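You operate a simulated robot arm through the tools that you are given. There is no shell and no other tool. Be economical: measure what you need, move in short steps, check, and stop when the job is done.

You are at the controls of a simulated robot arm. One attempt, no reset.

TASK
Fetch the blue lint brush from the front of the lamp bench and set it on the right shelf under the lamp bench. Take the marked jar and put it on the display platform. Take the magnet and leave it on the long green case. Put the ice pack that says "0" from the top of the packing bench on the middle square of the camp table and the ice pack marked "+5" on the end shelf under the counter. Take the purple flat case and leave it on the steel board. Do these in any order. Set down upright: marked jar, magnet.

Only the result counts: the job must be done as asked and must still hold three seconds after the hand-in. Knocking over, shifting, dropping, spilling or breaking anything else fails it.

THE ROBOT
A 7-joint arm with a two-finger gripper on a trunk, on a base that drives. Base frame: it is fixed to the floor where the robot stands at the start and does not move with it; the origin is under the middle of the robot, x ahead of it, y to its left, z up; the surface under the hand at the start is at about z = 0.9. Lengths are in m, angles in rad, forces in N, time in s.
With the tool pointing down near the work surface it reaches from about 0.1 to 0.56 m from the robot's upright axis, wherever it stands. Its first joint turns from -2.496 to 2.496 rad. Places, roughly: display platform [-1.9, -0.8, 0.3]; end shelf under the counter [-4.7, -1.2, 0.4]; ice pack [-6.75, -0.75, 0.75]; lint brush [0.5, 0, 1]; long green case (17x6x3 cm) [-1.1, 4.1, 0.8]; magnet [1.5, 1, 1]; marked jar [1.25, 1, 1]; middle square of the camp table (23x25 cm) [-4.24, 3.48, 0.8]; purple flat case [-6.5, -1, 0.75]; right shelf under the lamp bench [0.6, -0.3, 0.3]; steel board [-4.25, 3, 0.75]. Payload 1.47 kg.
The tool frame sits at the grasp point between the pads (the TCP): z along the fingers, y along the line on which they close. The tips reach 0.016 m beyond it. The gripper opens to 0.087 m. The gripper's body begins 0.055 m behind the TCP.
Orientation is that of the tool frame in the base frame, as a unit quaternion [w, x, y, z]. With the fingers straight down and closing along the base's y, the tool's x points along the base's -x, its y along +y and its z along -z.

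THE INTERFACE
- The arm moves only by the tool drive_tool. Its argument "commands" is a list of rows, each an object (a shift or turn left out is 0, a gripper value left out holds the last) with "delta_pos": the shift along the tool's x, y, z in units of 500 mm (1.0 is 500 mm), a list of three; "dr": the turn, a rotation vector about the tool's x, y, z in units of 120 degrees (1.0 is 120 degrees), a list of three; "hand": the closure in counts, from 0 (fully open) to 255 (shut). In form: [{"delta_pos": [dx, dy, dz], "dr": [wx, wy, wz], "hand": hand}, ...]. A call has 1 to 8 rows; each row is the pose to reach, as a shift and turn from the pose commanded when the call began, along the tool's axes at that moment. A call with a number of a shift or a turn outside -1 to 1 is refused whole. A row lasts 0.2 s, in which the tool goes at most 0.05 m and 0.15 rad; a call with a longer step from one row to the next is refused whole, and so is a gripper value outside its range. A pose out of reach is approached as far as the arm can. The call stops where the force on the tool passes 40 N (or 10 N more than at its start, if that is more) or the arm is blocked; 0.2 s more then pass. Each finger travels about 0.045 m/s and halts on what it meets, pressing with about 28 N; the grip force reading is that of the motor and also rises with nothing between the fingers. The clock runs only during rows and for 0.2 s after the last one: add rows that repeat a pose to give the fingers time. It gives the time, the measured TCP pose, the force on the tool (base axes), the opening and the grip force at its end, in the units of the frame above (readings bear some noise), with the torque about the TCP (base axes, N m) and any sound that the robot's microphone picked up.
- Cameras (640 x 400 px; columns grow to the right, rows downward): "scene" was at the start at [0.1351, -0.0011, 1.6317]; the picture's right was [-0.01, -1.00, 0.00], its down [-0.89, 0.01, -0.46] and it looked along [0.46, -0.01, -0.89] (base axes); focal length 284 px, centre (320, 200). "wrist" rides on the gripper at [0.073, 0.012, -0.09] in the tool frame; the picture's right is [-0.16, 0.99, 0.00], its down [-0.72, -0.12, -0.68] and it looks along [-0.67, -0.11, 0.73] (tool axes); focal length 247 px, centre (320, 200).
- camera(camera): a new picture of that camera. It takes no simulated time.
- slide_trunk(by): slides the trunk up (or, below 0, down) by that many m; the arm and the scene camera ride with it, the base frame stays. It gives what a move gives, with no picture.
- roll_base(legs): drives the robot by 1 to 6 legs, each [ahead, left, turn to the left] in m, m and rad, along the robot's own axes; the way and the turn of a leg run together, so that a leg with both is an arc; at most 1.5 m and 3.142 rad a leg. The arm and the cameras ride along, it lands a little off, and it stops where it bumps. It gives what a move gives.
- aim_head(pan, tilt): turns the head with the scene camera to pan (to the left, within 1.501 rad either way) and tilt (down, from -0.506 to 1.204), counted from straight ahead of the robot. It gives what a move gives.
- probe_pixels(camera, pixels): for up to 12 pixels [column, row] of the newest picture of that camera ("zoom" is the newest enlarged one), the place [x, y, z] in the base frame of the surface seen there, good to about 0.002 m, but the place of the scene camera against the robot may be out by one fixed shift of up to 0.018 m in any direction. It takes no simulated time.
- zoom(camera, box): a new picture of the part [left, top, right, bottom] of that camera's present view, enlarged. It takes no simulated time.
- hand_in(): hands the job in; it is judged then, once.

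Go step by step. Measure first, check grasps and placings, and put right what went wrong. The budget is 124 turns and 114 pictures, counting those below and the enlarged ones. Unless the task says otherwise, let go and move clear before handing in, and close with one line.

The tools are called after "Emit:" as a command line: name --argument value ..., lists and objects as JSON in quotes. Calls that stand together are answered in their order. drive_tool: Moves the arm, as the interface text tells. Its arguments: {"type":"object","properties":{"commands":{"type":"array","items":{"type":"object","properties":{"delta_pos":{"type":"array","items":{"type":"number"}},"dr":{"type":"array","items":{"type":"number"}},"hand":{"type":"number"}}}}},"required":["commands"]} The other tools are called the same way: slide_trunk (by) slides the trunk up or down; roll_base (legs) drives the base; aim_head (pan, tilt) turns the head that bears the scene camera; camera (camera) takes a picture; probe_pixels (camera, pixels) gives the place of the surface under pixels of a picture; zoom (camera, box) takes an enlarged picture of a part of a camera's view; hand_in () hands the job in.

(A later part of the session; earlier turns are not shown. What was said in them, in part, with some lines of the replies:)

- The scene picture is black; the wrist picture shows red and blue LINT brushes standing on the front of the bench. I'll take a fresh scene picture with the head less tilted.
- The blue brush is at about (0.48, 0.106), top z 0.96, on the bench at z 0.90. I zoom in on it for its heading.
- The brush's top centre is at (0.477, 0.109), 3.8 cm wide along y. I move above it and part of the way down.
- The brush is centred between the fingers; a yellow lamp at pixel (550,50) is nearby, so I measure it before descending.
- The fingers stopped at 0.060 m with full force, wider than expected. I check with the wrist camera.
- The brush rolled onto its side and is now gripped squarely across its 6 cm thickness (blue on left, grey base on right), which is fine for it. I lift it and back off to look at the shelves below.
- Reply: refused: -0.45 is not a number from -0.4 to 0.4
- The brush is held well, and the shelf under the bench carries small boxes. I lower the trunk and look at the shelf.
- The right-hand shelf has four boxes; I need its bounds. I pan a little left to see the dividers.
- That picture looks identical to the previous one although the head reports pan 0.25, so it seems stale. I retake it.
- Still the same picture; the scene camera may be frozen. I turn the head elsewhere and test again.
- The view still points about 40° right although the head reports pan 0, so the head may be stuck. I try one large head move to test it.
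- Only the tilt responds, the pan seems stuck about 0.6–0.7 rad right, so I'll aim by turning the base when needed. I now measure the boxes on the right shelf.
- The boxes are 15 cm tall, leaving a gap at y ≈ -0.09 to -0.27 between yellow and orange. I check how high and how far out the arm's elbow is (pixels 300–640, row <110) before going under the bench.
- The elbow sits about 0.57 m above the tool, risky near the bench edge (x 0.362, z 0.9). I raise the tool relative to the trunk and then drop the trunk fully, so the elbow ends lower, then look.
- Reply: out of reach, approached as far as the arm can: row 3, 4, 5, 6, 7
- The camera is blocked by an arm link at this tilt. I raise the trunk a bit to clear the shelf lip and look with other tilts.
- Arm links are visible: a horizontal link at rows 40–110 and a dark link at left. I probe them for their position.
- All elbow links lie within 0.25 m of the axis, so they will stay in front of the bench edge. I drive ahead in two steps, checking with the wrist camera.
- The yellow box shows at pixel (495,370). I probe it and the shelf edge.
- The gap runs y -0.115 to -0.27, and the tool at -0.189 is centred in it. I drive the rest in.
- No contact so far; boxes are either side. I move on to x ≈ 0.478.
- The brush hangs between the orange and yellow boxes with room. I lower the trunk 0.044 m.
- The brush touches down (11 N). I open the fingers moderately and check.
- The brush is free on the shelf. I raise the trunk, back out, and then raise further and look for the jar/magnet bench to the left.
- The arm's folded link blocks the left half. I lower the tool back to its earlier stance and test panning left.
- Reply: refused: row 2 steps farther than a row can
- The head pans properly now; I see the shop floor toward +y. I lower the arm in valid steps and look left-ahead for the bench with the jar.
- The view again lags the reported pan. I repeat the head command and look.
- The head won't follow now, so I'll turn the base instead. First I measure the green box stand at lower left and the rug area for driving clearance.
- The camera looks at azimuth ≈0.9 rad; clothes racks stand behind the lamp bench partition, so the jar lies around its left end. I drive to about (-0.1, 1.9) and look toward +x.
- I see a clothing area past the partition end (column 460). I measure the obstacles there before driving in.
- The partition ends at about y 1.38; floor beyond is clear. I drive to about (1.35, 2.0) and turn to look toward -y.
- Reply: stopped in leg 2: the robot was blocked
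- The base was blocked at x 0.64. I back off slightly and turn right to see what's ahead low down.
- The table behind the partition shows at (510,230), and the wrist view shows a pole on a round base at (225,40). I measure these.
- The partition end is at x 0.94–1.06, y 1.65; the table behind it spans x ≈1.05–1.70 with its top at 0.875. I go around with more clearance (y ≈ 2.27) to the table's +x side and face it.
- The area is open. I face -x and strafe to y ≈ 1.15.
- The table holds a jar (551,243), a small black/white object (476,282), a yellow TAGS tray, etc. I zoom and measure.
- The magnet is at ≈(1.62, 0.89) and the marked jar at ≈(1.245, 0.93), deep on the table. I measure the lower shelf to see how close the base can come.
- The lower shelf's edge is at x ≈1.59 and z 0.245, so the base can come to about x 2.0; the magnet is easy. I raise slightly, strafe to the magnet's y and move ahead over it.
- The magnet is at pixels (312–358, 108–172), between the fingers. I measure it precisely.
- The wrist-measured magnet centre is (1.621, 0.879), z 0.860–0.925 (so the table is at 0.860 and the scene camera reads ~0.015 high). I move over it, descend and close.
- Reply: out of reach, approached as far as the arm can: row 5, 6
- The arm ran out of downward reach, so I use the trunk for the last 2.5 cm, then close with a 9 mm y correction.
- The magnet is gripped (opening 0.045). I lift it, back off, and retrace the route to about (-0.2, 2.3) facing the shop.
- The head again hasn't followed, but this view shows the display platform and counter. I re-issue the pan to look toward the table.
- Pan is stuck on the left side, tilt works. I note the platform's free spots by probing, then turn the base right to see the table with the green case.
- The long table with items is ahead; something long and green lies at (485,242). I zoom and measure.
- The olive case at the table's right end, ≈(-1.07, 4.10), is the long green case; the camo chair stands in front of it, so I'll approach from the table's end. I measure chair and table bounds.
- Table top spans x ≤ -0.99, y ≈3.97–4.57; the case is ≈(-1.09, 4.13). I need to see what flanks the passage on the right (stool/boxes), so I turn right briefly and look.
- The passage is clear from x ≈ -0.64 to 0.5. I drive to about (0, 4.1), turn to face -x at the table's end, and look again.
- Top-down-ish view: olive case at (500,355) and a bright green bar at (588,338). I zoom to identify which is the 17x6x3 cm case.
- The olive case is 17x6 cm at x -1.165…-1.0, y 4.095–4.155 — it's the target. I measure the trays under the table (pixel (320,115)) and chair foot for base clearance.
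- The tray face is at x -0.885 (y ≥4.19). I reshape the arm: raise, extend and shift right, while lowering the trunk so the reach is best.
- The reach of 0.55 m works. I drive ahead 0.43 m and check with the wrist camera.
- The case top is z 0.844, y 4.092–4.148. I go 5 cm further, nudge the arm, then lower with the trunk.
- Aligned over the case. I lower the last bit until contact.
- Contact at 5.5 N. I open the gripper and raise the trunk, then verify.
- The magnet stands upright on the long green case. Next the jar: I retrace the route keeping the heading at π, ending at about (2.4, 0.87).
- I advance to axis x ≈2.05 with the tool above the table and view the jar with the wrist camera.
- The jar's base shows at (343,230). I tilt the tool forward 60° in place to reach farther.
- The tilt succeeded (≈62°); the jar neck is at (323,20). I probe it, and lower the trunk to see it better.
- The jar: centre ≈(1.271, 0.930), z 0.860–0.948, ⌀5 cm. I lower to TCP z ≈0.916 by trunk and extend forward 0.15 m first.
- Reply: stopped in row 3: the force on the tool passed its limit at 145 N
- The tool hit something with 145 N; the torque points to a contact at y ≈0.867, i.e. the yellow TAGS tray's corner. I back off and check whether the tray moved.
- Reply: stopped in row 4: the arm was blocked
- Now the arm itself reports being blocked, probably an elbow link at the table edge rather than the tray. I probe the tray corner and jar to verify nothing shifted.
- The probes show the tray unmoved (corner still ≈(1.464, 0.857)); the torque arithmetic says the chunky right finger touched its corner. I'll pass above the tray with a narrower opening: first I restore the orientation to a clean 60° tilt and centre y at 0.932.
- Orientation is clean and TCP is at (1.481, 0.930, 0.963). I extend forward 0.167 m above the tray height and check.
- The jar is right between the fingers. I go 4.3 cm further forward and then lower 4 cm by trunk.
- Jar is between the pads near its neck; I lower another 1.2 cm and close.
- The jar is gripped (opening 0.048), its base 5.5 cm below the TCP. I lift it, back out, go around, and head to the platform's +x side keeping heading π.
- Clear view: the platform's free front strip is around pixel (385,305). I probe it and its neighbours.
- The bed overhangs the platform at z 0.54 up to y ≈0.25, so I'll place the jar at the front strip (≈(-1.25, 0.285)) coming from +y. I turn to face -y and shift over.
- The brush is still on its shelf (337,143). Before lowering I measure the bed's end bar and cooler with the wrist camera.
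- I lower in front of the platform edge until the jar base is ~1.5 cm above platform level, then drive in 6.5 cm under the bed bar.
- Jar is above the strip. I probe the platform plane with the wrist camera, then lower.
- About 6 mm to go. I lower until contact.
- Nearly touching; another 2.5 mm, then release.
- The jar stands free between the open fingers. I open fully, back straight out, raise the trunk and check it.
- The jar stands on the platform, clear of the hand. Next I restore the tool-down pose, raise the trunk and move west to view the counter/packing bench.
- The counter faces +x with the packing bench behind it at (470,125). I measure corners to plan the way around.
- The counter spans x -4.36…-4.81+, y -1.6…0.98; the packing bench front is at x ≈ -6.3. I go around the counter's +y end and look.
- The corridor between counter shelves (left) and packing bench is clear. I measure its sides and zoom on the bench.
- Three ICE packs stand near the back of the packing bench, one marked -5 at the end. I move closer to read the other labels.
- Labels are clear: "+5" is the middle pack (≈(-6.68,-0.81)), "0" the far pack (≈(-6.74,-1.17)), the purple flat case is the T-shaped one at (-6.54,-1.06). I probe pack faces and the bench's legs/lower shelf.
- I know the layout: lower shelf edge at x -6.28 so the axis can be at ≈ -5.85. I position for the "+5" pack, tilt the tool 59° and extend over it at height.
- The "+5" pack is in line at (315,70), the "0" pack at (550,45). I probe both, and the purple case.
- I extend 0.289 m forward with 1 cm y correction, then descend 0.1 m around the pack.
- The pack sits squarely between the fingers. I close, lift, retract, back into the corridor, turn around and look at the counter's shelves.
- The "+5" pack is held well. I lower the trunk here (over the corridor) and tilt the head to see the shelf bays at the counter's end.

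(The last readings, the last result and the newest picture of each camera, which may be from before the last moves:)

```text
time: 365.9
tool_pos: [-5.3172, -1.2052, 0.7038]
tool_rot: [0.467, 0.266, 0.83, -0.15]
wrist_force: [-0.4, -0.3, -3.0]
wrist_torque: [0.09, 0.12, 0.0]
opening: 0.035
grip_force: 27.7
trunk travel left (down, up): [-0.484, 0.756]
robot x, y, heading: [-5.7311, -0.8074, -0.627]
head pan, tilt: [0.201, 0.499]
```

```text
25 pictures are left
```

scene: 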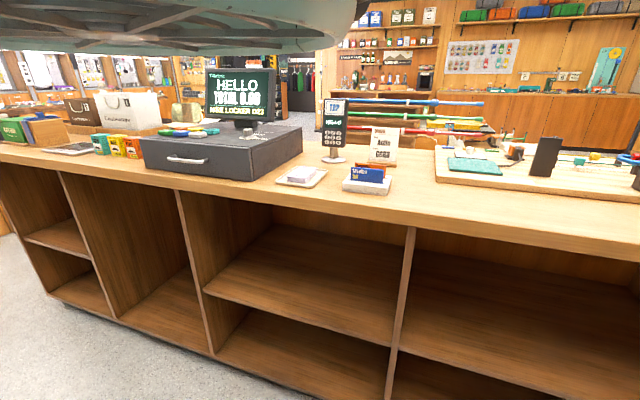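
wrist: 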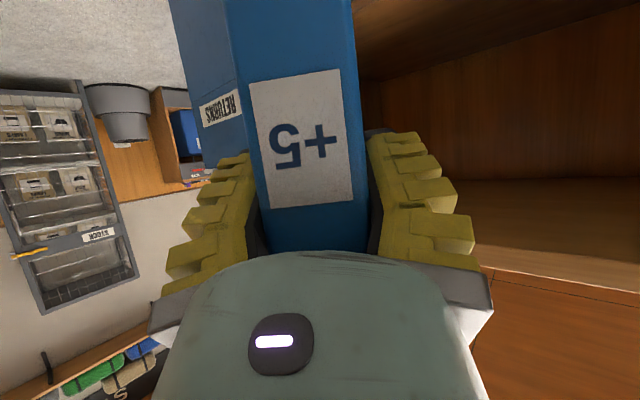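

The end bay with its mid shelf is right of the divider (405,300). I probe its surfaces.

Emit:
probe_pixels --camera "scene" --pixels '[[500, 300], [440, 345], [405, 300], [600, 340], [560, 375], [420, 290], [500, 245], [635, 300], [470, 222], [300, 285]]'

Emit:
probe_pixels --camera "wrist" --pixels '[[480, 30], [500, 200], [560, 240], [500, 130], [390, 60], [220, 110]]'

```text
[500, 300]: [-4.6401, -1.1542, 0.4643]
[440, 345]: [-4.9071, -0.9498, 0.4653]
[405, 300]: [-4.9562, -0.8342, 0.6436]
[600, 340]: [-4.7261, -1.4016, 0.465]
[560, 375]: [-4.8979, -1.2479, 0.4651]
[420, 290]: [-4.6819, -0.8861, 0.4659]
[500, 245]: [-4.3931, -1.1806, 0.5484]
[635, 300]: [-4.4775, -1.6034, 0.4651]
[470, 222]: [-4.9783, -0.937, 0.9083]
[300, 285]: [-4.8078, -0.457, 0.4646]
```

```text
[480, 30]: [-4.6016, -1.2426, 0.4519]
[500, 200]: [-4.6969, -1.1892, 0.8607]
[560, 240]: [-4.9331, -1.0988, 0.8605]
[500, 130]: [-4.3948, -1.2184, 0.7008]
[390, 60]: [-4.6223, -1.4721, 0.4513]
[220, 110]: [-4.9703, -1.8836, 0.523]
```

The shelf is at z 0.4515, bay y -0.85…-1.6, 0.41 m high. I face it, lower so the pack base is ~2.5 cm above the shelf, and advance.

Emit:
roll_base --legs '[[0, 0, 0.625], [0, -0.32, 0]]'

Emit:
slide_trunk --by -0.155

Emit:
roll_base --legs '[[0.15, 0, 0]]'

Emit:
camera --camera "wrist"

```text
time: 369.8
tool_pos: [-5.1606, -1.2048, 0.7042]
tool_rot: [0.49, -0.003, 0.872, 0.0]
wrist_force: [-0.7, -0.2, -3.5]
wrist_torque: [0.01, 0.15, 0.01]
opening: 0.0351
grip_force: 27.8
trunk travel left (down, up): [-0.484, 0.756]
robot x, y, heading: [-5.7313, -1.1294, 0.005]
head pan, tilt: [0.201, 0.499]
```

```text
time: 371.6
tool_pos: [-5.1607, -1.2047, 0.5485]
tool_rot: [0.49, -0.004, 0.872, 0.0]
wrist_force: [0.5, -0.1, -3.4]
wrist_torque: [-0.02, 0.15, -0.02]
opening: 0.0349
grip_force: 27.6
trunk travel left (down, up): [-0.329, 0.911]
robot x, y, heading: [-5.7287, -1.1336, 0.006]
head pan, tilt: [0.201, 0.499]
```

```text
time: 372.9
tool_pos: [-5.0118, -1.2026, 0.548]
tool_rot: [0.491, -0.003, 0.871, 0.0]
wrist_force: [0.5, 0.3, -4.6]
wrist_torque: [-0.02, 0.19, 0.01]
opening: 0.0349
grip_force: 27.4
trunk travel left (down, up): [-0.329, 0.911]
robot x, y, heading: [-5.579, -1.126, 0.003]
head pan, tilt: [0.201, 0.499]
```

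```text
24 pictures are left
```

wrist: 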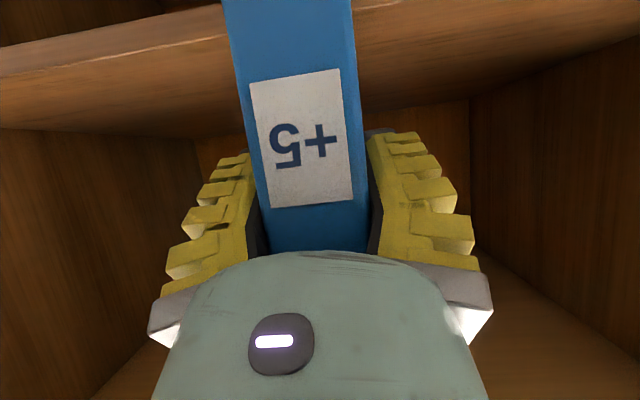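

The pack is entering the end bay above the shelf. I advance 0.14 m and lower 2.4 cm.

Emit:
roll_base --legs '[[0.14, 0, 0]]'

Emit:
slide_trunk --by -0.024

```text
time: 374.3
tool_pos: [-4.869, -1.2033, 0.5487]
tool_rot: [0.49, -0.004, 0.872, 0.001]
wrist_force: [0.7, 0.5, -4.2]
wrist_torque: [-0.01, 0.15, 0.0]
opening: 0.0347
grip_force: 27.9
trunk travel left (down, up): [-0.329, 0.911]
robot x, y, heading: [-5.4391, -1.128, 0.009]
head pan, tilt: [0.201, 0.499]
```

```text
time: 375.0
tool_pos: [-4.8671, -1.2029, 0.524]
tool_rot: [0.49, -0.005, 0.872, 0.001]
wrist_force: [-0.3, 0.6, -4.6]
wrist_torque: [-0.01, 0.18, -0.01]
opening: 0.0348
grip_force: 28.0
trunk travel left (down, up): [-0.305, 0.935]
robot x, y, heading: [-5.4376, -1.1271, 0.008]
head pan, tilt: [0.201, 0.499]
```

No contact yet; another 4 mm, then release, back out and look.

Emit:
slide_trunk --by -0.004

Emit:
drive_tool --commands '[{"hand": 0}, {"hand": 0}, {"hand": 0}, {"hand": 0}, {"hand": 0}, {"hand": 0}]'

Emit:
roll_base --legs '[[-0.25, 0, 0]]'

Emit:
camera --camera "wrist"

```text
time: 375.5
tool_pos: [-4.8665, -1.2027, 0.5234]
tool_rot: [0.492, -0.004, 0.871, 0.0]
wrist_force: [-3.1, 0.4, 4.0]
wrist_torque: [-0.05, -0.47, 0.04]
opening: 0.0348
grip_force: 28.0
trunk travel left (down, up): [-0.301, 0.939]
robot x, y, heading: [-5.4399, -1.1264, 0.004]
head pan, tilt: [0.201, 0.499]
```

```text
time: 376.9
tool_pos: [-4.8686, -1.202, 0.5216]
tool_rot: [0.491, -0.004, 0.871, 0.0]
wrist_force: [-0.1, 0.8, -0.7]
wrist_torque: [0.02, 0.01, 0.02]
opening: 0.0872
grip_force: 0.1
trunk travel left (down, up): [-0.301, 0.939]
robot x, y, heading: [-5.4402, -1.1266, 0.008]
head pan, tilt: [0.201, 0.499]
```

```text
time: 378.7
tool_pos: [-5.1213, -1.2043, 0.521]
tool_rot: [0.49, -0.004, 0.871, 0.001]
wrist_force: [0.0, 0.0, 0.6]
wrist_torque: [0.0, -0.03, -0.01]
opening: 0.0869
grip_force: 0.1
trunk travel left (down, up): [-0.301, 0.939]
robot x, y, heading: [-5.6881, -1.13, 0.003]
head pan, tilt: [0.201, 0.499]
```

```text
23 pictures are left
```

wrist: 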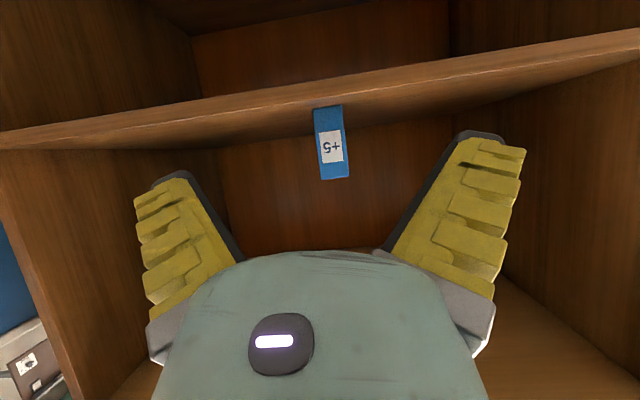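

The "+5" pack stands on the end shelf. Next the "0" pack: I raise, turn back to the bench and position (offset in y to keep the base off the bench leg).

Emit:
slide_trunk --by 0.4

Emit:
slide_trunk --by 0.04

Emit:
roll_base --legs '[[0, 0, -3.14], [0, -0.04, 0], [0.165, 0, 0]]'

Emit:
camera --camera "wrist"

```text
time: 382.6
tool_pos: [-5.1229, -1.2039, 0.9201]
tool_rot: [0.49, -0.004, 0.871, 0.001]
wrist_force: [0.4, 0.3, 0.3]
wrist_torque: [0.05, 0.0, 0.0]
opening: 0.0871
grip_force: 0.1
trunk travel left (down, up): [-0.701, 0.539]
robot x, y, heading: [-5.6922, -1.1294, 0.002]
head pan, tilt: [0.201, 0.499]
```

```text
time: 383.4
tool_pos: [-5.1223, -1.2046, 0.9619]
tool_rot: [0.49, -0.004, 0.872, 0.0]
wrist_force: [0.2, 0.4, -0.6]
wrist_torque: [-0.02, -0.02, 0.01]
opening: 0.0869
grip_force: 0.1
trunk travel left (down, up): [-0.741, 0.499]
robot x, y, heading: [-5.6903, -1.1292, 0.01]
head pan, tilt: [0.201, 0.499]
```

```text
time: 392.6
tool_pos: [-6.4291, -1.0453, 0.9616]
tool_rot: [0.01, 0.871, 0.019, -0.49]
wrist_force: [0.0, 0.1, -0.3]
wrist_torque: [0.0, 0.0, 0.01]
opening: 0.087
grip_force: 0.1
trunk travel left (down, up): [-0.741, 0.499]
robot x, y, heading: [-5.8567, -1.0972, -3.102]
head pan, tilt: [0.201, 0.499]
```

```text
22 pictures are left
```

wrist: 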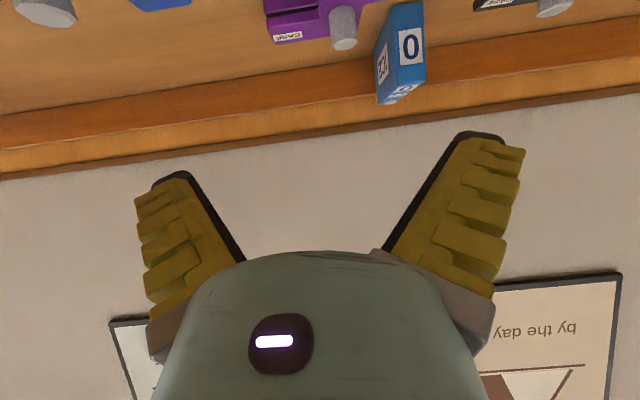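

Heading is off by 0.04 rad, which is fine. I extend to (-6.692, -1.169) and descend 0.1 m around the "0" pack.

Emit:
drive_tool --commands '[{"delta_pos": [-0.0457, 0.0377, 0.0766]}, {"delta_pos": [-0.0914, 0.0754, 0.1532]}, {"delta_pos": [-0.1371, 0.1131, 0.2298]}, {"delta_pos": [-0.1828, 0.1508, 0.3064]}, {"delta_pos": [-0.2285, 0.1885, 0.383]}, {"delta_pos": [-0.2742, 0.2264, 0.4596]}, {"delta_pos": [-0.2742, 0.2264, 0.4596]}]'

Emit:
slide_trunk --by -0.065

Emit:
camera --camera "wrist"

```text
time: 394.2
tool_pos: [-6.6943, -1.1691, 0.9567]
tool_rot: [0.009, 0.871, 0.019, -0.491]
wrist_force: [-0.6, 0.5, 0.8]
wrist_torque: [0.02, -0.05, 0.0]
opening: 0.0872
grip_force: 0.0
trunk travel left (down, up): [-0.741, 0.499]
robot x, y, heading: [-5.8566, -1.0948, -3.095]
head pan, tilt: [0.201, 0.499]
```

```text
time: 395.2
tool_pos: [-6.6929, -1.1688, 0.8924]
tool_rot: [0.01, 0.871, 0.02, -0.491]
wrist_force: [1.3, -0.3, 0.8]
wrist_torque: [-0.02, -0.01, 0.01]
opening: 0.087
grip_force: 0.0
trunk travel left (down, up): [-0.676, 0.564]
robot x, y, heading: [-5.8579, -1.0984, -3.097]
head pan, tilt: [0.201, 0.499]
```

```text
21 pictures are left
```

wrist: 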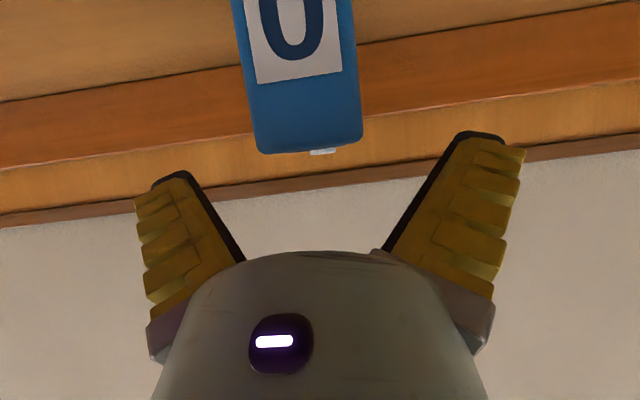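

The "0" pack is aligned. I lower 4 cm, grip, lift, retract, then travel out of the corridor to about (-3.3, 1.8) and look at the camp table.

Emit:
slide_trunk --by -0.04

Emit:
drive_tool --commands '[{"hand": 255}, {"hand": 255}, {"hand": 255}, {"hand": 255}, {"hand": 255}, {"hand": 255}]'

Emit:
slide_trunk --by 0.25

Emit:
drive_tool --commands '[{"delta_pos": [0.0457, -0.0377, -0.0766]}, {"delta_pos": [0.0914, -0.0754, -0.1532]}, {"delta_pos": [0.1371, -0.1131, -0.2298]}, {"delta_pos": [0.1828, -0.1508, -0.3064]}, {"delta_pos": [0.2285, -0.1885, -0.383]}, {"delta_pos": [0.2285, -0.1885, -0.383]}]'

Emit:
roll_base --legs '[[-0.4, 0, -0.04], [0, -1.45, 0], [0, -1.4, 0], [-1.1, 0, 0], [-1.05, 0, 0], [0, 0, -1.2]]'

Emit:
camera --camera "scene"

```text
time: 396.0
tool_pos: [-6.6928, -1.1677, 0.8508]
tool_rot: [0.008, 0.871, 0.018, -0.491]
wrist_force: [-0.3, -0.1, 0.1]
wrist_torque: [-0.02, -0.03, -0.02]
opening: 0.0869
grip_force: 0.0
trunk travel left (down, up): [-0.636, 0.604]
robot x, y, heading: [-5.8585, -1.0984, -3.102]
head pan, tilt: [0.201, 0.499]
```

```text
time: 397.4
tool_pos: [-6.6933, -1.1682, 0.8517]
tool_rot: [0.01, 0.871, 0.019, -0.491]
wrist_force: [3.0, 1.0, 4.0]
wrist_torque: [-0.07, -0.02, -0.08]
opening: 0.0351
grip_force: 27.9
trunk travel left (down, up): [-0.636, 0.604]
robot x, y, heading: [-5.8579, -1.1028, -3.1]
head pan, tilt: [0.201, 0.499]
```

```text
time: 400.0
tool_pos: [-6.6925, -1.1687, 1.1008]
tool_rot: [0.009, 0.872, 0.019, -0.489]
wrist_force: [-0.3, -0.3, -4.0]
wrist_torque: [0.02, -0.2, 0.0]
opening: 0.035
grip_force: 28.0
trunk travel left (down, up): [-0.886, 0.354]
robot x, y, heading: [-5.8588, -1.0941, -3.099]
head pan, tilt: [0.201, 0.499]
```

```text
time: 401.4
tool_pos: [-6.4734, -1.0638, 1.105]
tool_rot: [0.01, 0.872, 0.019, -0.49]
wrist_force: [-0.9, -0.1, -4.4]
wrist_torque: [-0.02, -0.2, -0.05]
opening: 0.035
grip_force: 27.4
trunk travel left (down, up): [-0.886, 0.354]
robot x, y, heading: [-5.8547, -1.0963, -3.099]
head pan, tilt: [0.201, 0.499]
```

```text
time: 430.4
tool_pos: [-3.5537, 2.3512, 1.103]
tool_rot: [-0.272, 0.726, -0.482, -0.408]
wrist_force: [0.5, -0.3, -4.7]
wrist_torque: [-0.22, -0.09, 0.0]
opening: 0.0346
grip_force: 28.3
trunk travel left (down, up): [-0.886, 0.354]
robot x, y, heading: [-3.3695, 1.7581, 1.973]
head pan, tilt: [0.201, 0.499]
```

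```text
20 pictures are left
```

scene: 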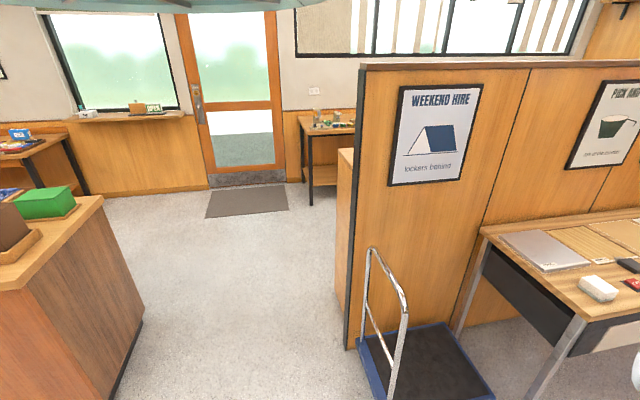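

The table is at right with the steel board at (545,250). I turn a bit more to the right to see the whole top.

Emit:
roll_base --legs '[[0, 0, -0.6]]'

Emit:
camera --camera "scene"

```text
time: 432.4
tool_pos: [-3.1924, 2.353, 1.1031]
tool_rot: [0.378, -0.555, 0.673, 0.31]
wrist_force: [-0.5, 0.0, -4.1]
wrist_torque: [-0.15, 0.02, 0.02]
opening: 0.0349
grip_force: 27.8
trunk travel left (down, up): [-0.886, 0.354]
robot x, y, heading: [-3.3698, 1.7623, 1.377]
head pan, tilt: [0.201, 0.499]
```

```text
19 pictures are left
```

scene: 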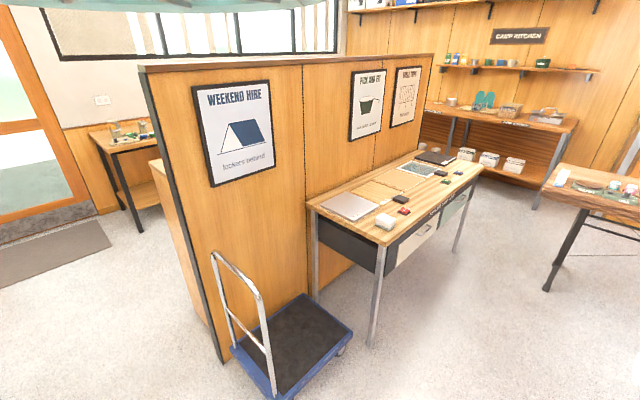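

Emit:
zoom --camera "scene" --box '[300, 140, 500, 265]'

Emit:
probe_pixels --camera "zoom" --pixels '[[80, 205], [155, 240], [240, 205], [170, 175], [240, 160], [300, 170], [320, 130], [370, 105], [280, 265], [265, 340], [350, 205], [560, 75]]'

Emit:
probe_pixels --camera "scene" --pixels '[[370, 345], [345, 330], [268, 390], [455, 250], [548, 290]]'

```text
3.20 times, centred on (400, 202) of scene
```

zoom: 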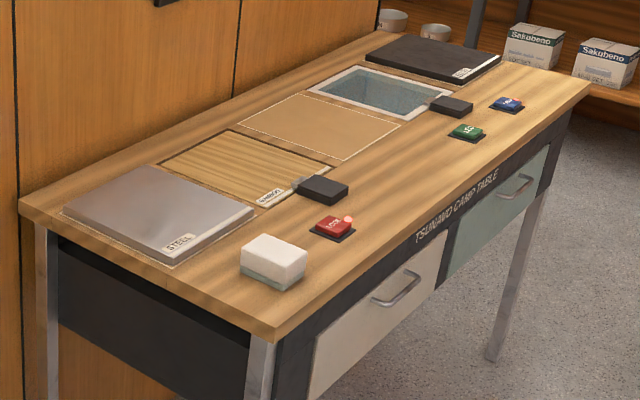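

```text
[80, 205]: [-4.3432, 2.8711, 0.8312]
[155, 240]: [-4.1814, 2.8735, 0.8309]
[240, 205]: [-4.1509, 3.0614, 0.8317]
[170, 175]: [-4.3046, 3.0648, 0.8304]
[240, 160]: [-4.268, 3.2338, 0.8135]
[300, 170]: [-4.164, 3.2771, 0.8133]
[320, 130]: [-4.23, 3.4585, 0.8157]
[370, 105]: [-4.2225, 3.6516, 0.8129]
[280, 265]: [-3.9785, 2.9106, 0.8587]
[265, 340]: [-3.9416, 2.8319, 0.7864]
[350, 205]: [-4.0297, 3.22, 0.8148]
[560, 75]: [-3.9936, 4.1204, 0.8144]
```

```text
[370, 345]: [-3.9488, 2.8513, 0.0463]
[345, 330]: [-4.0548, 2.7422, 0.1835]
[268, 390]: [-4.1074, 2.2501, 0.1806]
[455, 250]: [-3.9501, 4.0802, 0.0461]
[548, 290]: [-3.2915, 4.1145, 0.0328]
```

The middle (tan, stitched) square is centred at ≈(-4.24, 3.47) and the steel board at ≈(-4.25, 2.97). I raise a bit, face the table at y ≈3.41 and check with the wrist camera.

Emit:
slide_trunk --by 0.15

Emit:
roll_base --legs '[[0, 0, 1.765], [0, -1.3, 0], [0, -0.355, 0], [0.08, 0, 0]]'

Emit:
slide_trunk --by -0.25

Emit:
camera --camera "wrist"

```text
time: 434.1
tool_pos: [-3.1917, 2.3534, 1.2528]
tool_rot: [0.378, -0.555, 0.673, 0.31]
wrist_force: [-0.2, -0.5, -4.8]
wrist_torque: [-0.21, 0.06, 0.0]
opening: 0.0347
grip_force: 28.1
trunk travel left (down, up): [-1.036, 0.204]
robot x, y, heading: [-3.3728, 1.7599, 1.378]
head pan, tilt: [0.201, 0.499]
```

```text
time: 447.4
tool_pos: [-4.0031, 3.4941, 1.2535]
tool_rot: [-0.011, 0.872, -0.017, -0.489]
wrist_force: [0.5, 0.0, -5.2]
wrist_torque: [0.0, -0.21, 0.03]
opening: 0.0346
grip_force: 28.1
trunk travel left (down, up): [-1.036, 0.204]
robot x, y, heading: [-3.3912, 3.4121, 3.1]
head pan, tilt: [0.201, 0.499]
```

```text
time: 450.0
tool_pos: [-4.0037, 3.4954, 1.0023]
tool_rot: [-0.011, 0.872, -0.017, -0.489]
wrist_force: [-0.4, -0.3, -3.8]
wrist_torque: [0.0, -0.21, 0.0]
opening: 0.0347
grip_force: 28.0
trunk travel left (down, up): [-0.786, 0.454]
robot x, y, heading: [-3.3885, 3.4092, 3.101]
head pan, tilt: [0.201, 0.499]
```

```text
17 pictures are left
```

wrist: 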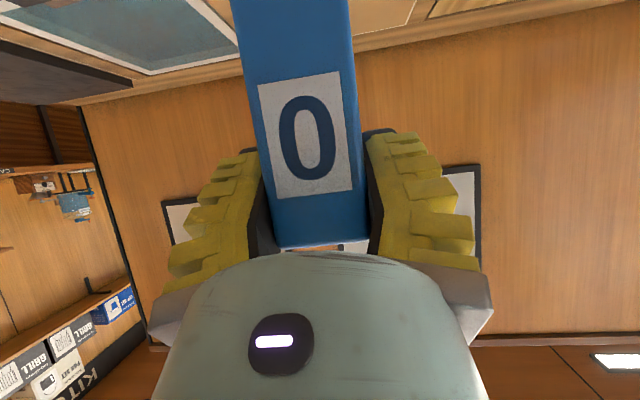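

The tan square lies behind the pack at (385,15), water basin to the left. I probe the edges for the y limits.

Emit:
probe_pixels --camera "wrist" --pixels '[[380, 12], [414, 5], [425, 8], [390, 28], [225, 15], [205, 5], [365, 3], [235, 40]]'

```text
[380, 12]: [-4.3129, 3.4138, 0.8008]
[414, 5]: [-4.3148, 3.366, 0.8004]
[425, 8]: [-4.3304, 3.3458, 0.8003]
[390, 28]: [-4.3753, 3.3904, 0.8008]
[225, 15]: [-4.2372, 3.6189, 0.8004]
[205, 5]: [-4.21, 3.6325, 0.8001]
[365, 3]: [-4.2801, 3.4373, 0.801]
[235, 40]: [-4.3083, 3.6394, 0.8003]
```

The middle square spans y ≈3.36–3.605. I advance, extend to x ≈ -4.195 with a 2 cm y shift, and lower to just above.

Emit:
roll_base --legs '[[0.06, 0, 0]]'

Emit:
drive_tool --commands '[{"delta_pos": [-0.0448, 0.0133, 0.0751]}, {"delta_pos": [-0.0896, 0.0266, 0.1502]}, {"delta_pos": [-0.1344, 0.04, 0.2253]}, {"delta_pos": [-0.1344, 0.04, 0.2253]}]'

Emit:
slide_trunk --by -0.115

Emit:
camera --camera "wrist"

```text
time: 450.9
tool_pos: [-4.0627, 3.4966, 1.0034]
tool_rot: [-0.011, 0.872, -0.017, -0.489]
wrist_force: [-0.7, -0.1, -3.7]
wrist_torque: [-0.01, -0.23, -0.02]
opening: 0.035
grip_force: 28.0
trunk travel left (down, up): [-0.786, 0.454]
robot x, y, heading: [-3.4511, 3.4112, 3.1]
head pan, tilt: [0.201, 0.499]
```

```text
time: 451.9
tool_pos: [-4.1943, 3.4799, 1.0027]
tool_rot: [-0.011, 0.872, -0.017, -0.489]
wrist_force: [0.6, -1.2, -3.8]
wrist_torque: [-0.02, -0.21, 0.05]
opening: 0.0347
grip_force: 27.8
trunk travel left (down, up): [-0.786, 0.454]
robot x, y, heading: [-3.452, 3.4133, 3.102]
head pan, tilt: [0.201, 0.499]
```

```text
time: 453.4
tool_pos: [-4.1944, 3.4805, 0.8872]
tool_rot: [-0.011, 0.872, -0.017, -0.49]
wrist_force: [1.0, -0.2, -3.7]
wrist_torque: [0.01, -0.21, -0.03]
opening: 0.0348
grip_force: 28.1
trunk travel left (down, up): [-0.671, 0.569]
robot x, y, heading: [-3.4507, 3.4144, 3.103]
head pan, tilt: [0.201, 0.499]
```

```text
16 pictures are left
```

wrist: 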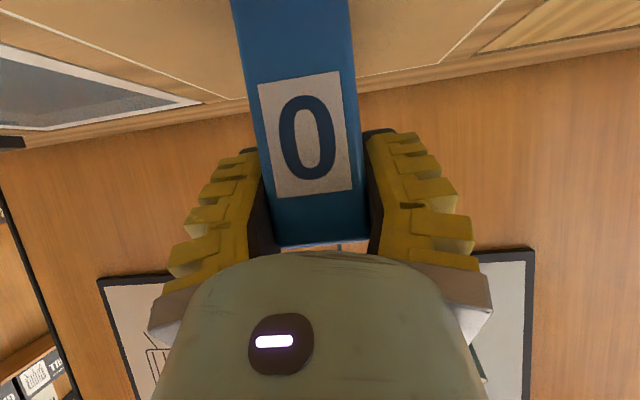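

Aligned in the square. I lower to contact, release, back off and check.

Emit:
slide_trunk --by -0.0165

Emit:
drive_tool --commands '[{"hand": 0}, {"hand": 0}, {"hand": 0}, {"hand": 0}, {"hand": 0}, {"hand": 0}]'

Emit:
roll_base --legs '[[-0.25, 0, 0]]'

Emit:
slide_trunk --by 0.12

Emit:
camera --camera "wrist"

```text
time: 454.1
tool_pos: [-4.1971, 3.4797, 0.8736]
tool_rot: [-0.012, 0.87, -0.018, -0.492]
wrist_force: [-1.1, 0.6, 2.5]
wrist_torque: [-0.09, 0.74, -0.06]
opening: 0.0347
grip_force: 28.4
trunk travel left (down, up): [-0.654, 0.586]
robot x, y, heading: [-3.4494, 3.4115, 3.105]
head pan, tilt: [0.201, 0.499]
```

```text
time: 455.4
tool_pos: [-4.195, 3.4797, 0.8713]
tool_rot: [-0.01, 0.872, -0.016, -0.489]
wrist_force: [0.4, 0.0, 0.7]
wrist_torque: [-0.04, 0.01, -0.04]
opening: 0.0869
grip_force: 0.1
trunk travel left (down, up): [-0.654, 0.586]
robot x, y, heading: [-3.4546, 3.4112, 3.1]
head pan, tilt: [0.201, 0.499]
```

```text
time: 457.3
tool_pos: [-3.9449, 3.4699, 0.871]
tool_rot: [-0.011, 0.872, -0.017, -0.489]
wrist_force: [0.1, 0.1, -0.3]
wrist_torque: [0.04, 0.0, 0.02]
opening: 0.0869
grip_force: 0.1
trunk travel left (down, up): [-0.654, 0.586]
robot x, y, heading: [-3.2024, 3.404, 3.099]
head pan, tilt: [0.201, 0.499]
```

```text
time: 458.8
tool_pos: [-3.9451, 3.4699, 0.9907]
tool_rot: [-0.011, 0.872, -0.018, -0.489]
wrist_force: [-0.4, 0.2, 0.6]
wrist_torque: [-0.01, 0.02, -0.02]
opening: 0.0869
grip_force: 0.0
trunk travel left (down, up): [-0.774, 0.466]
robot x, y, heading: [-3.2049, 3.4017, 3.099]
head pan, tilt: [0.201, 0.499]
```

```text
15 pictures are left
```

wrist: 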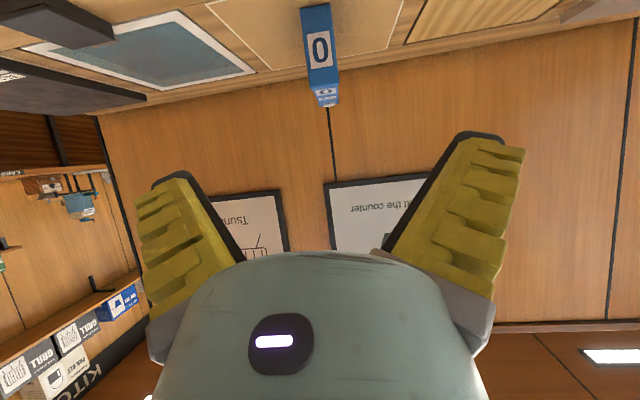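

The "0" pack stands on the middle square. For the purple case I retract the arm, drive back into the corridor in front of the bench, and look with the wrist camera.

Emit:
drive_tool --commands '[{"delta_pos": [0.0448, 0, -0.0751]}, {"delta_pos": [0.0896, 0, -0.1502]}, {"delta_pos": [0.1344, 0, -0.2253]}, {"delta_pos": [0.1344, 0, -0.2253]}]'

Emit:
slide_trunk --by 0.1

Emit:
roll_base --legs '[[0, 0, 0.042], [0, 1.45, 0], [0, 0.2, 0], [1.15, 0, 0], [1.1, 0, 0], [0, 1.45, 0]]'

Emit:
roll_base --legs '[[0, 1.42, 0], [0.28, 0, 0]]'

Emit:
camera --camera "wrist"

```text
time: 459.8
tool_pos: [-3.8143, 3.4636, 0.9922]
tool_rot: [-0.011, 0.871, -0.017, -0.49]
wrist_force: [-0.9, 0.4, -0.1]
wrist_torque: [0.01, 0.02, -0.03]
opening: 0.0872
grip_force: 0.0
trunk travel left (down, up): [-0.774, 0.466]
robot x, y, heading: [-3.2021, 3.4025, 3.103]
head pan, tilt: [0.201, 0.499]
```

```text
time: 461.1
tool_pos: [-3.8149, 3.464, 1.0926]
tool_rot: [-0.011, 0.872, -0.017, -0.489]
wrist_force: [0.1, -0.4, 0.1]
wrist_torque: [-0.01, -0.03, 0.0]
opening: 0.0867
grip_force: 0.0
trunk travel left (down, up): [-0.874, 0.366]
robot x, y, heading: [-3.198, 3.4026, 3.098]
head pan, tilt: [0.201, 0.499]
```

```text
time: 487.3
tool_pos: [-6.1515, 0.4765, 1.0917]
tool_rot: [-0.014, 0.872, -0.022, -0.489]
wrist_force: [-0.2, 0.1, -0.2]
wrist_torque: [0.01, -0.05, 0.02]
opening: 0.087
grip_force: 0.1
trunk travel left (down, up): [-0.874, 0.366]
robot x, y, heading: [-5.5401, 0.4062, 3.091]
head pan, tilt: [0.201, 0.499]
```

```text
time: 496.0
tool_pos: [-6.5185, -0.9319, 1.0928]
tool_rot: [-0.02, 0.871, -0.034, -0.489]
wrist_force: [0.4, -0.5, 0.0]
wrist_torque: [-0.02, 0.0, -0.06]
opening: 0.0871
grip_force: 0.0
trunk travel left (down, up): [-0.874, 0.366]
robot x, y, heading: [-5.9063, -1.0173, 3.06]
head pan, tilt: [0.201, 0.499]
```

```text
14 pictures are left
```

wrist: 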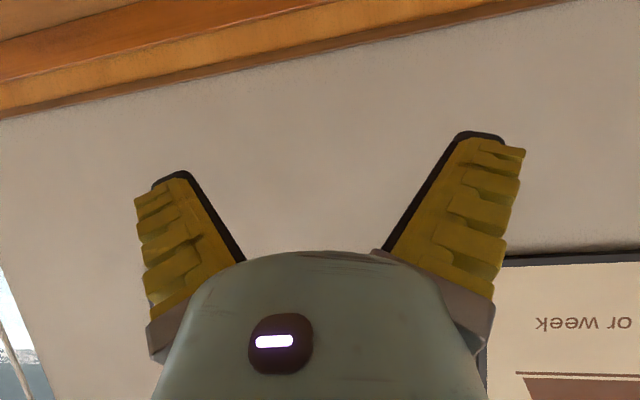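

The base is at x -5.906 without bumping, but the view is too high. I back up 0.18 m, straighten, lower, and look again.

Emit:
roll_base --legs '[[-0.2, 0, 0.08], [0, 0.1, 0]]'

Emit:
slide_trunk --by -0.12

Emit:
camera --camera "wrist"

```text
time: 498.4
tool_pos: [-6.3196, -1.0852, 1.0924]
tool_rot: [-0.001, 0.872, 0.001, -0.489]
wrist_force: [1.1, 0.5, -0.5]
wrist_torque: [0.02, -0.01, -0.01]
opening: 0.0872
grip_force: 0.1
trunk travel left (down, up): [-0.874, 0.366]
robot x, y, heading: [-5.7047, -1.1229, 3.147]
head pan, tilt: [0.201, 0.499]
```

```text
time: 499.9
tool_pos: [-6.319, -1.0871, 0.9714]
tool_rot: [-0.002, 0.872, 0.001, -0.49]
wrist_force: [0.6, -0.8, -0.2]
wrist_torque: [0.03, -0.04, -0.04]
opening: 0.087
grip_force: 0.0
trunk travel left (down, up): [-0.754, 0.486]
robot x, y, heading: [-5.7037, -1.1238, 3.148]
head pan, tilt: [0.201, 0.499]
```

```text
13 pictures are left
```

wrist: 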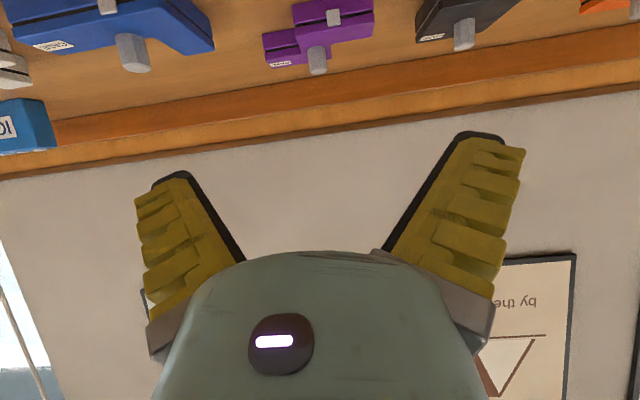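

The purple case is straight ahead with its knob at (317,62). I probe it.

Emit:
probe_pixels --camera "wrist" --pixels '[[317, 60], [310, 60], [325, 60], [317, 72], [317, 48], [300, 30], [370, 25], [268, 50], [345, 15], [298, 10], [285, 55], [340, 40]]'

Emit:
zoom --camera "wrist" --box '[240, 0, 400, 90]'

```text
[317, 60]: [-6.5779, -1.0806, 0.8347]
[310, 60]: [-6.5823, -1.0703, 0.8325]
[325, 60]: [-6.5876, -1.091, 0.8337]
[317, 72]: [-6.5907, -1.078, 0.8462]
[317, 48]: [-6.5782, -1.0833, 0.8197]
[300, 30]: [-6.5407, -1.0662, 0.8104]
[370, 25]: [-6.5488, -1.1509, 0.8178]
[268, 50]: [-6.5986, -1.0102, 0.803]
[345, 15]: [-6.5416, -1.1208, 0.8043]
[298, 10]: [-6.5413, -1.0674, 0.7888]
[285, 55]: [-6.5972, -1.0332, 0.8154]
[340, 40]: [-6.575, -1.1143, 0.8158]
```

```text
4.00 times, centred on (320, 45) of wrist
```

zoom: 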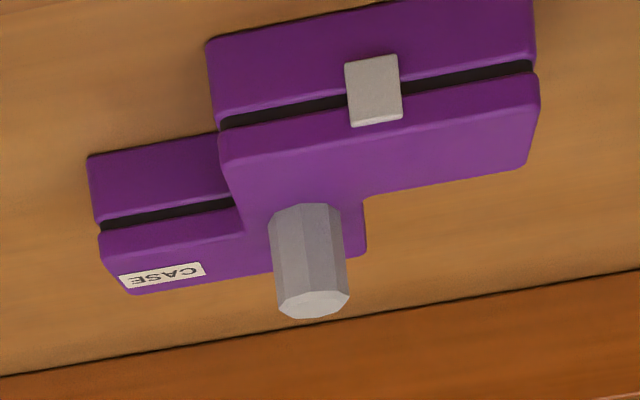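

The knob centre is (-6.588, -1.081), z 0.818–0.847. I reduce the tilt to ~45° for clearance, and move the base in so the tool comes near above the knob.

Emit:
drive_tool --commands '[{"dr": [0, 0.0625, 0]}, {"dr": [0, 0.125, 0]}, {"dr": [0, 0.125, 0]}]'

Emit:
roll_base --legs '[[0.18, 0, 0]]'

```text
time: 500.7
tool_pos: [-6.3187, -1.0849, 0.9718]
tool_rot: [-0.001, 0.928, 0.0, -0.372]
wrist_force: [-0.1, -0.4, 1.0]
wrist_torque: [-0.02, -0.01, 0.01]
opening: 0.087
grip_force: 0.2
trunk travel left (down, up): [-0.754, 0.486]
robot x, y, heading: [-5.7052, -1.1237, 3.14]
head pan, tilt: [0.201, 0.499]
```

```text
time: 502.2
tool_pos: [-6.4983, -1.0859, 0.9729]
tool_rot: [-0.001, 0.929, -0.001, -0.371]
wrist_force: [0.1, -0.2, 0.5]
wrist_torque: [0.0, 0.01, 0.0]
opening: 0.0871
grip_force: 0.1
trunk travel left (down, up): [-0.754, 0.486]
robot x, y, heading: [-5.8814, -1.1245, 3.138]
head pan, tilt: [0.201, 0.499]
```

Tilt is 43.6°. I extend 9 cm to above the knob, lower 0.1 m, and check.

Emit:
drive_tool --commands '[{"delta_pos": [-0.065, -0.005, 0.062]}, {"delta_pos": [-0.1303, -0.01, 0.1242]}, {"delta_pos": [-0.1303, -0.01, 0.1242]}]'

Emit:
slide_trunk --by -0.1

Emit:
camera --camera "wrist"

```text
time: 503.0
tool_pos: [-6.5897, -1.0797, 0.9729]
tool_rot: [-0.001, 0.928, 0.001, -0.372]
wrist_force: [0.2, 0.2, 0.6]
wrist_torque: [-0.01, -0.03, -0.01]
opening: 0.0871
grip_force: 0.0
trunk travel left (down, up): [-0.754, 0.486]
robot x, y, heading: [-5.8845, -1.125, 3.142]
head pan, tilt: [0.201, 0.499]
```

```text
time: 504.3
tool_pos: [-6.5905, -1.0779, 0.874]
tool_rot: [-0.001, 0.928, 0.0, -0.372]
wrist_force: [0.1, -0.3, 1.1]
wrist_torque: [-0.03, 0.0, 0.0]
opening: 0.0869
grip_force: 0.1
trunk travel left (down, up): [-0.654, 0.586]
robot x, y, heading: [-5.8786, -1.1238, 3.14]
head pan, tilt: [0.201, 0.499]
```

```text
11 pictures are left
```

wrist: 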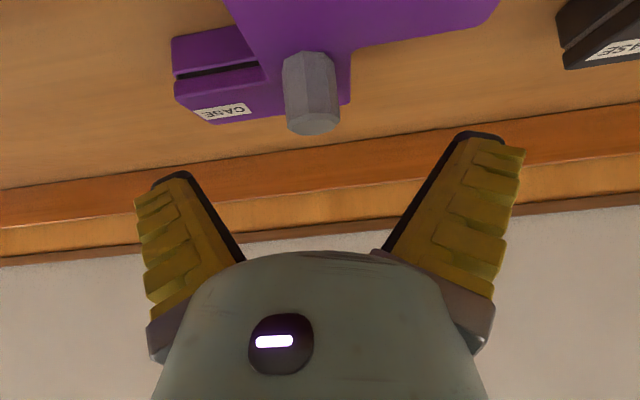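

Aligned. I lower 3 cm, grip the knob, lift and check.

Emit:
slide_trunk --by -0.03

Emit:
drive_tool --commands '[{"hand": 255}, {"hand": 255}, {"hand": 255}, {"hand": 255}, {"hand": 255}, {"hand": 255}, {"hand": 255}]'

Emit:
slide_trunk --by 0.25

Emit:
camera --camera "wrist"

```text
time: 505.1
tool_pos: [-6.5893, -1.0784, 0.8441]
tool_rot: [-0.002, 0.928, 0.0, -0.372]
wrist_force: [-0.1, 0.3, 0.0]
wrist_torque: [0.02, -0.01, 0.0]
opening: 0.0869
grip_force: 0.0
trunk travel left (down, up): [-0.624, 0.616]
robot x, y, heading: [-5.8798, -1.1211, 3.138]
head pan, tilt: [0.201, 0.499]
```

```text
time: 506.6
tool_pos: [-6.5908, -1.079, 0.8438]
tool_rot: [-0.001, 0.928, 0.0, -0.373]
wrist_force: [-0.4, 0.3, 2.4]
wrist_torque: [-0.04, 0.08, -0.01]
opening: 0.0146
grip_force: 28.2
trunk travel left (down, up): [-0.624, 0.616]
robot x, y, heading: [-5.8845, -1.124, 3.137]
head pan, tilt: [0.201, 0.499]
```

```text
time: 509.2
tool_pos: [-6.5887, -1.0791, 1.0927]
tool_rot: [-0.002, 0.929, 0.0, -0.371]
wrist_force: [-0.3, 0.0, -1.9]
wrist_torque: [0.02, -0.01, -0.02]
opening: 0.0145
grip_force: 27.8
trunk travel left (down, up): [-0.874, 0.366]
robot x, y, heading: [-5.8819, -1.1261, 3.141]
head pan, tilt: [0.201, 0.499]
```

```text
10 pictures are left
```

wrist: 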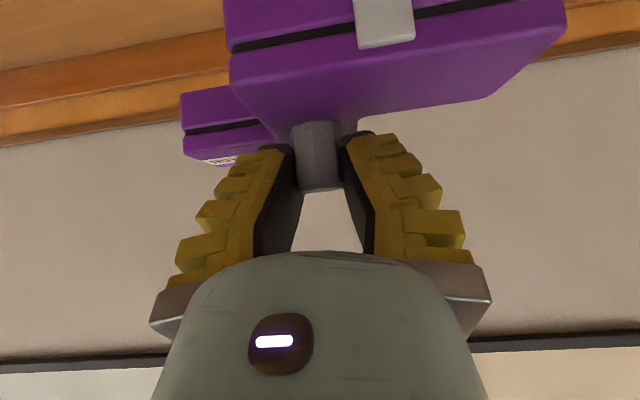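

The case hangs level from its knob. I retract, raise, and carry it to the camp table in front of the steel board.

Emit:
drive_tool --commands '[{"delta_pos": [0.065, 0, -0.062]}, {"delta_pos": [0.1303, 0, -0.1242]}, {"delta_pos": [0.1303, 0, -0.1242]}]'

Emit:
slide_trunk --by 0.15

Emit:
roll_base --legs '[[-0.4, 0, 0], [0, -1.45, 0], [0, -1.44, 0], [-1.05, 0, 0], [-1.03, 0, 0], [0, -1.14, 0]]'

Emit:
slide_trunk --by -0.2

Emit:
camera --camera "wrist"

```text
time: 510.0
tool_pos: [-6.4986, -1.0774, 1.094]
tool_rot: [-0.001, 0.928, 0.0, -0.371]
wrist_force: [-0.5, 0.4, -0.9]
wrist_torque: [0.01, -0.01, 0.01]
opening: 0.0143
grip_force: 28.8
trunk travel left (down, up): [-0.874, 0.366]
robot x, y, heading: [-5.8842, -1.1242, 3.14]
head pan, tilt: [0.201, 0.499]
```

```text
time: 511.8
tool_pos: [-6.4977, -1.0795, 1.243]
tool_rot: [-0.002, 0.929, 0.0, -0.371]
wrist_force: [0.0, -0.2, -0.6]
wrist_torque: [0.01, -0.01, 0.02]
opening: 0.0144
grip_force: 28.4
trunk travel left (down, up): [-1.024, 0.216]
robot x, y, heading: [-5.8842, -1.1255, 3.138]
head pan, tilt: [0.201, 0.499]
```

```text
time: 543.0
tool_pos: [-4.0262, 2.9239, 1.2424]
tool_rot: [-0.004, 0.928, -0.007, -0.372]
wrist_force: [0.0, 0.1, -1.6]
wrist_torque: [-0.02, 0.01, -0.01]
opening: 0.0135
grip_force: 27.8
trunk travel left (down, up): [-1.024, 0.216]
robot x, y, heading: [-3.4118, 2.8688, 3.122]
head pan, tilt: [0.201, 0.499]
```

```text
time: 545.1
tool_pos: [-4.0257, 2.9245, 1.0425]
tool_rot: [-0.005, 0.928, -0.008, -0.372]
wrist_force: [-0.1, 0.4, -2.2]
wrist_torque: [0.03, -0.01, -0.03]
opening: 0.0138
grip_force: 27.8
trunk travel left (down, up): [-0.824, 0.416]
robot x, y, heading: [-3.4114, 2.8697, 3.125]
head pan, tilt: [0.201, 0.499]
```

```text
9 pictures are left
```

wrist: 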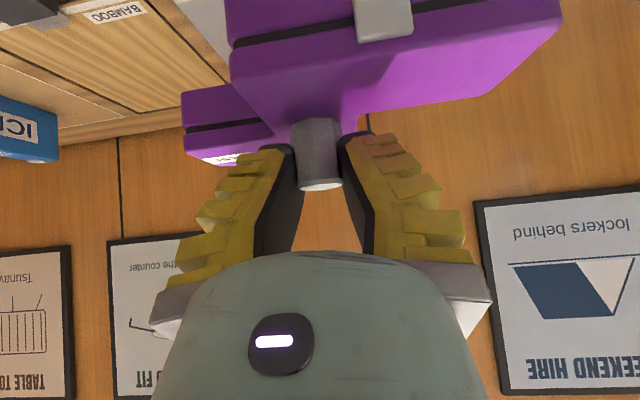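

The steel board is ahead-right under the case. I move in, extend to (-4.26, 2.955) and lower to ~2 cm above the board.

Emit:
roll_base --legs '[[0.12, 0, 0]]'

Emit:
drive_tool --commands '[{"delta_pos": [-0.055, -0.017, 0.052]}, {"delta_pos": [-0.11, -0.034, 0.105]}, {"delta_pos": [-0.165, -0.052, 0.157]}, {"delta_pos": [-0.165, -0.052, 0.157]}]'

Emit:
slide_trunk --by -0.135

Emit:
camera --camera "wrist"

Emit:
camera --camera "scene"

```text
time: 546.4
tool_pos: [-4.1443, 2.9245, 1.0432]
tool_rot: [-0.005, 0.928, -0.009, -0.372]
wrist_force: [0.0, -0.6, -1.4]
wrist_torque: [0.02, 0.0, -0.01]
opening: 0.0138
grip_force: 28.4
trunk travel left (down, up): [-0.824, 0.416]
robot x, y, heading: [-3.5277, 2.867, 3.12]
head pan, tilt: [0.201, 0.499]
```

```text
time: 547.4
tool_pos: [-4.2584, 2.9535, 1.0416]
tool_rot: [-0.004, 0.929, -0.006, -0.371]
wrist_force: [0.0, -0.6, -2.1]
wrist_torque: [-0.01, -0.02, -0.01]
opening: 0.0135
grip_force: 27.9
trunk travel left (down, up): [-0.824, 0.416]
robot x, y, heading: [-3.5342, 2.871, 3.125]
head pan, tilt: [0.201, 0.499]
```

```text
time: 549.0
tool_pos: [-4.2612, 2.953, 0.907]
tool_rot: [-0.005, 0.929, -0.008, -0.371]
wrist_force: [-0.7, 0.6, -1.8]
wrist_torque: [0.01, -0.07, -0.02]
opening: 0.0134
grip_force: 27.3
trunk travel left (down, up): [-0.689, 0.551]
robot x, y, heading: [-3.5281, 2.8689, 3.126]
head pan, tilt: [0.201, 0.499]
```

```text
8 pictures are left
```

wrist: 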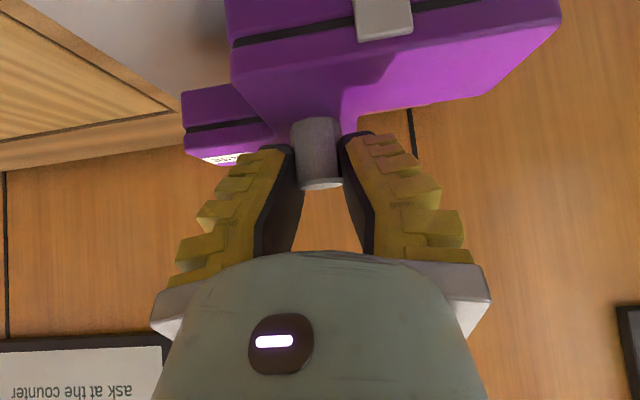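

```text
7 pictures are left
```

scene: 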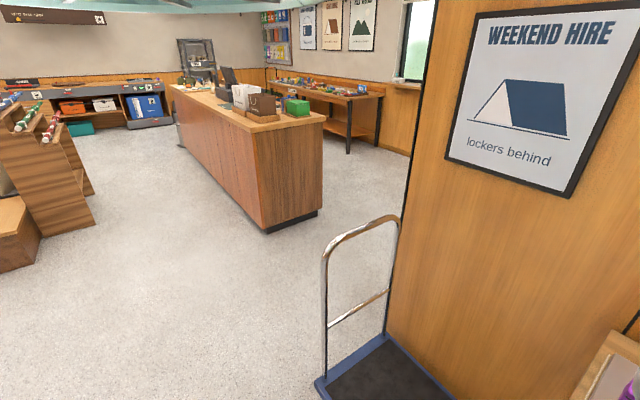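

I probe the board visible at (170,40) to confirm height and its left edge.

Emit:
probe_pixels --camera "wrist" --pixels '[[190, 30], [175, 60], [120, 20], [165, 95], [180, 112], [100, 10], [210, 10], [200, 60]]'

```text
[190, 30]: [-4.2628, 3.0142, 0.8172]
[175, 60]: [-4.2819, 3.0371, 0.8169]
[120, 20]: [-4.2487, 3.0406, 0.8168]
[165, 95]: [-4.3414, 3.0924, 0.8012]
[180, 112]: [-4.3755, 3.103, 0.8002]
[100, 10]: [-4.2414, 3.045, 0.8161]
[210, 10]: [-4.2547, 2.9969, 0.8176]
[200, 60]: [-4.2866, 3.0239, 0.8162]
```

The board top is z 0.817 with room on both sides. I lower to contact, release, raise and check.

Emit:
slide_trunk --by -0.025

Emit:
slide_trunk --by -0.003

Emit:
drive_tool --commands '[{"hand": 120}, {"hand": 120}, {"hand": 120}, {"hand": 120}, {"hand": 120}]'

Emit:
slide_trunk --by 0.12

Emit:
camera --camera "wrist"

```text
time: 549.7
tool_pos: [-4.2604, 2.9559, 0.8824]
tool_rot: [-0.005, 0.928, -0.008, -0.373]
wrist_force: [-0.8, 0.4, 0.0]
wrist_torque: [0.02, -0.04, 0.01]
opening: 0.0136
grip_force: 27.5
trunk travel left (down, up): [-0.664, 0.576]
robot x, y, heading: [-3.5324, 2.8714, 3.127]
head pan, tilt: [0.201, 0.499]
```

```text
time: 550.2
tool_pos: [-4.2618, 2.9556, 0.8813]
tool_rot: [-0.005, 0.928, -0.007, -0.373]
wrist_force: [0.8, 0.6, 10.4]
wrist_torque: [-0.03, -0.66, 0.0]
opening: 0.0151
grip_force: 28.0
trunk travel left (down, up): [-0.661, 0.579]
robot x, y, heading: [-3.5303, 2.8726, 3.123]
head pan, tilt: [0.201, 0.499]
```

```text
time: 551.4
tool_pos: [-4.2593, 2.9537, 0.8785]
tool_rot: [-0.004, 0.929, -0.008, -0.371]
wrist_force: [-0.4, 0.6, 0.3]
wrist_torque: [0.02, -0.03, 0.0]
opening: 0.0512
grip_force: 4.0
trunk travel left (down, up): [-0.661, 0.579]
robot x, y, heading: [-3.5303, 2.8696, 3.124]
head pan, tilt: [0.201, 0.499]
```

```text
time: 552.9
tool_pos: [-4.2602, 2.9536, 0.9993]
tool_rot: [-0.004, 0.928, -0.008, -0.372]
wrist_force: [-0.7, -0.2, -0.3]
wrist_torque: [0.0, -0.02, 0.02]
opening: 0.0513
grip_force: 4.1
trunk travel left (down, up): [-0.781, 0.459]
robot x, y, heading: [-3.5285, 2.8697, 3.123]
head pan, tilt: [0.201, 0.499]
```

```text
6 pictures are left
```

wrist: 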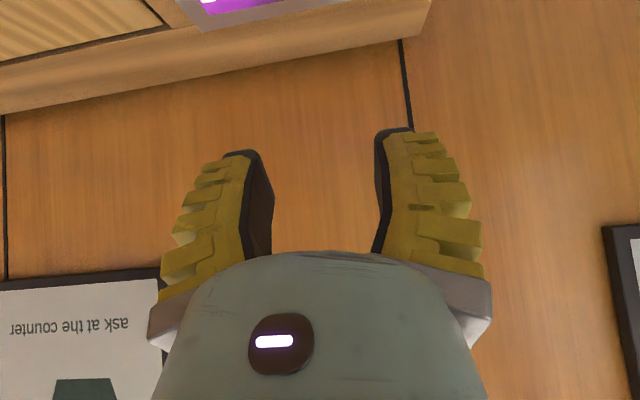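

The hand is clear. I back off and take a last look at the table.

Emit:
roll_base --legs '[[-0.35, 0, 0]]'

Emit:
camera --camera "wrist"

```text
time: 555.2
tool_pos: [-3.9116, 2.9432, 0.9987]
tool_rot: [-0.003, 0.928, -0.003, -0.372]
wrist_force: [-0.2, 0.7, 0.2]
wrist_torque: [-0.01, -0.03, -0.01]
opening: 0.0515
grip_force: 4.0
trunk travel left (down, up): [-0.781, 0.459]
robot x, y, heading: [-3.1814, 2.8673, 3.132]
head pan, tilt: [0.201, 0.499]
```

```text
5 pictures are left
```

wrist: 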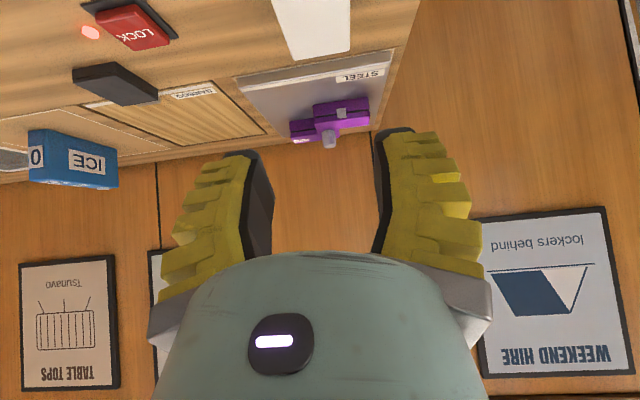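

The purple case rests on the steel board (330,120) and the "0" pack stands on the middle square (75,160). All six placements have been made, so I hand in.

Emit:
hand_in

```text
The job is handed in.
```

I placed all six items and handed the job in; the result hasn't come back. While I was fetching the jar, the gripper hit the yellow TAGS tray hard (145 N), but measurements before and after showed no shift beyond about 2–3 mm.
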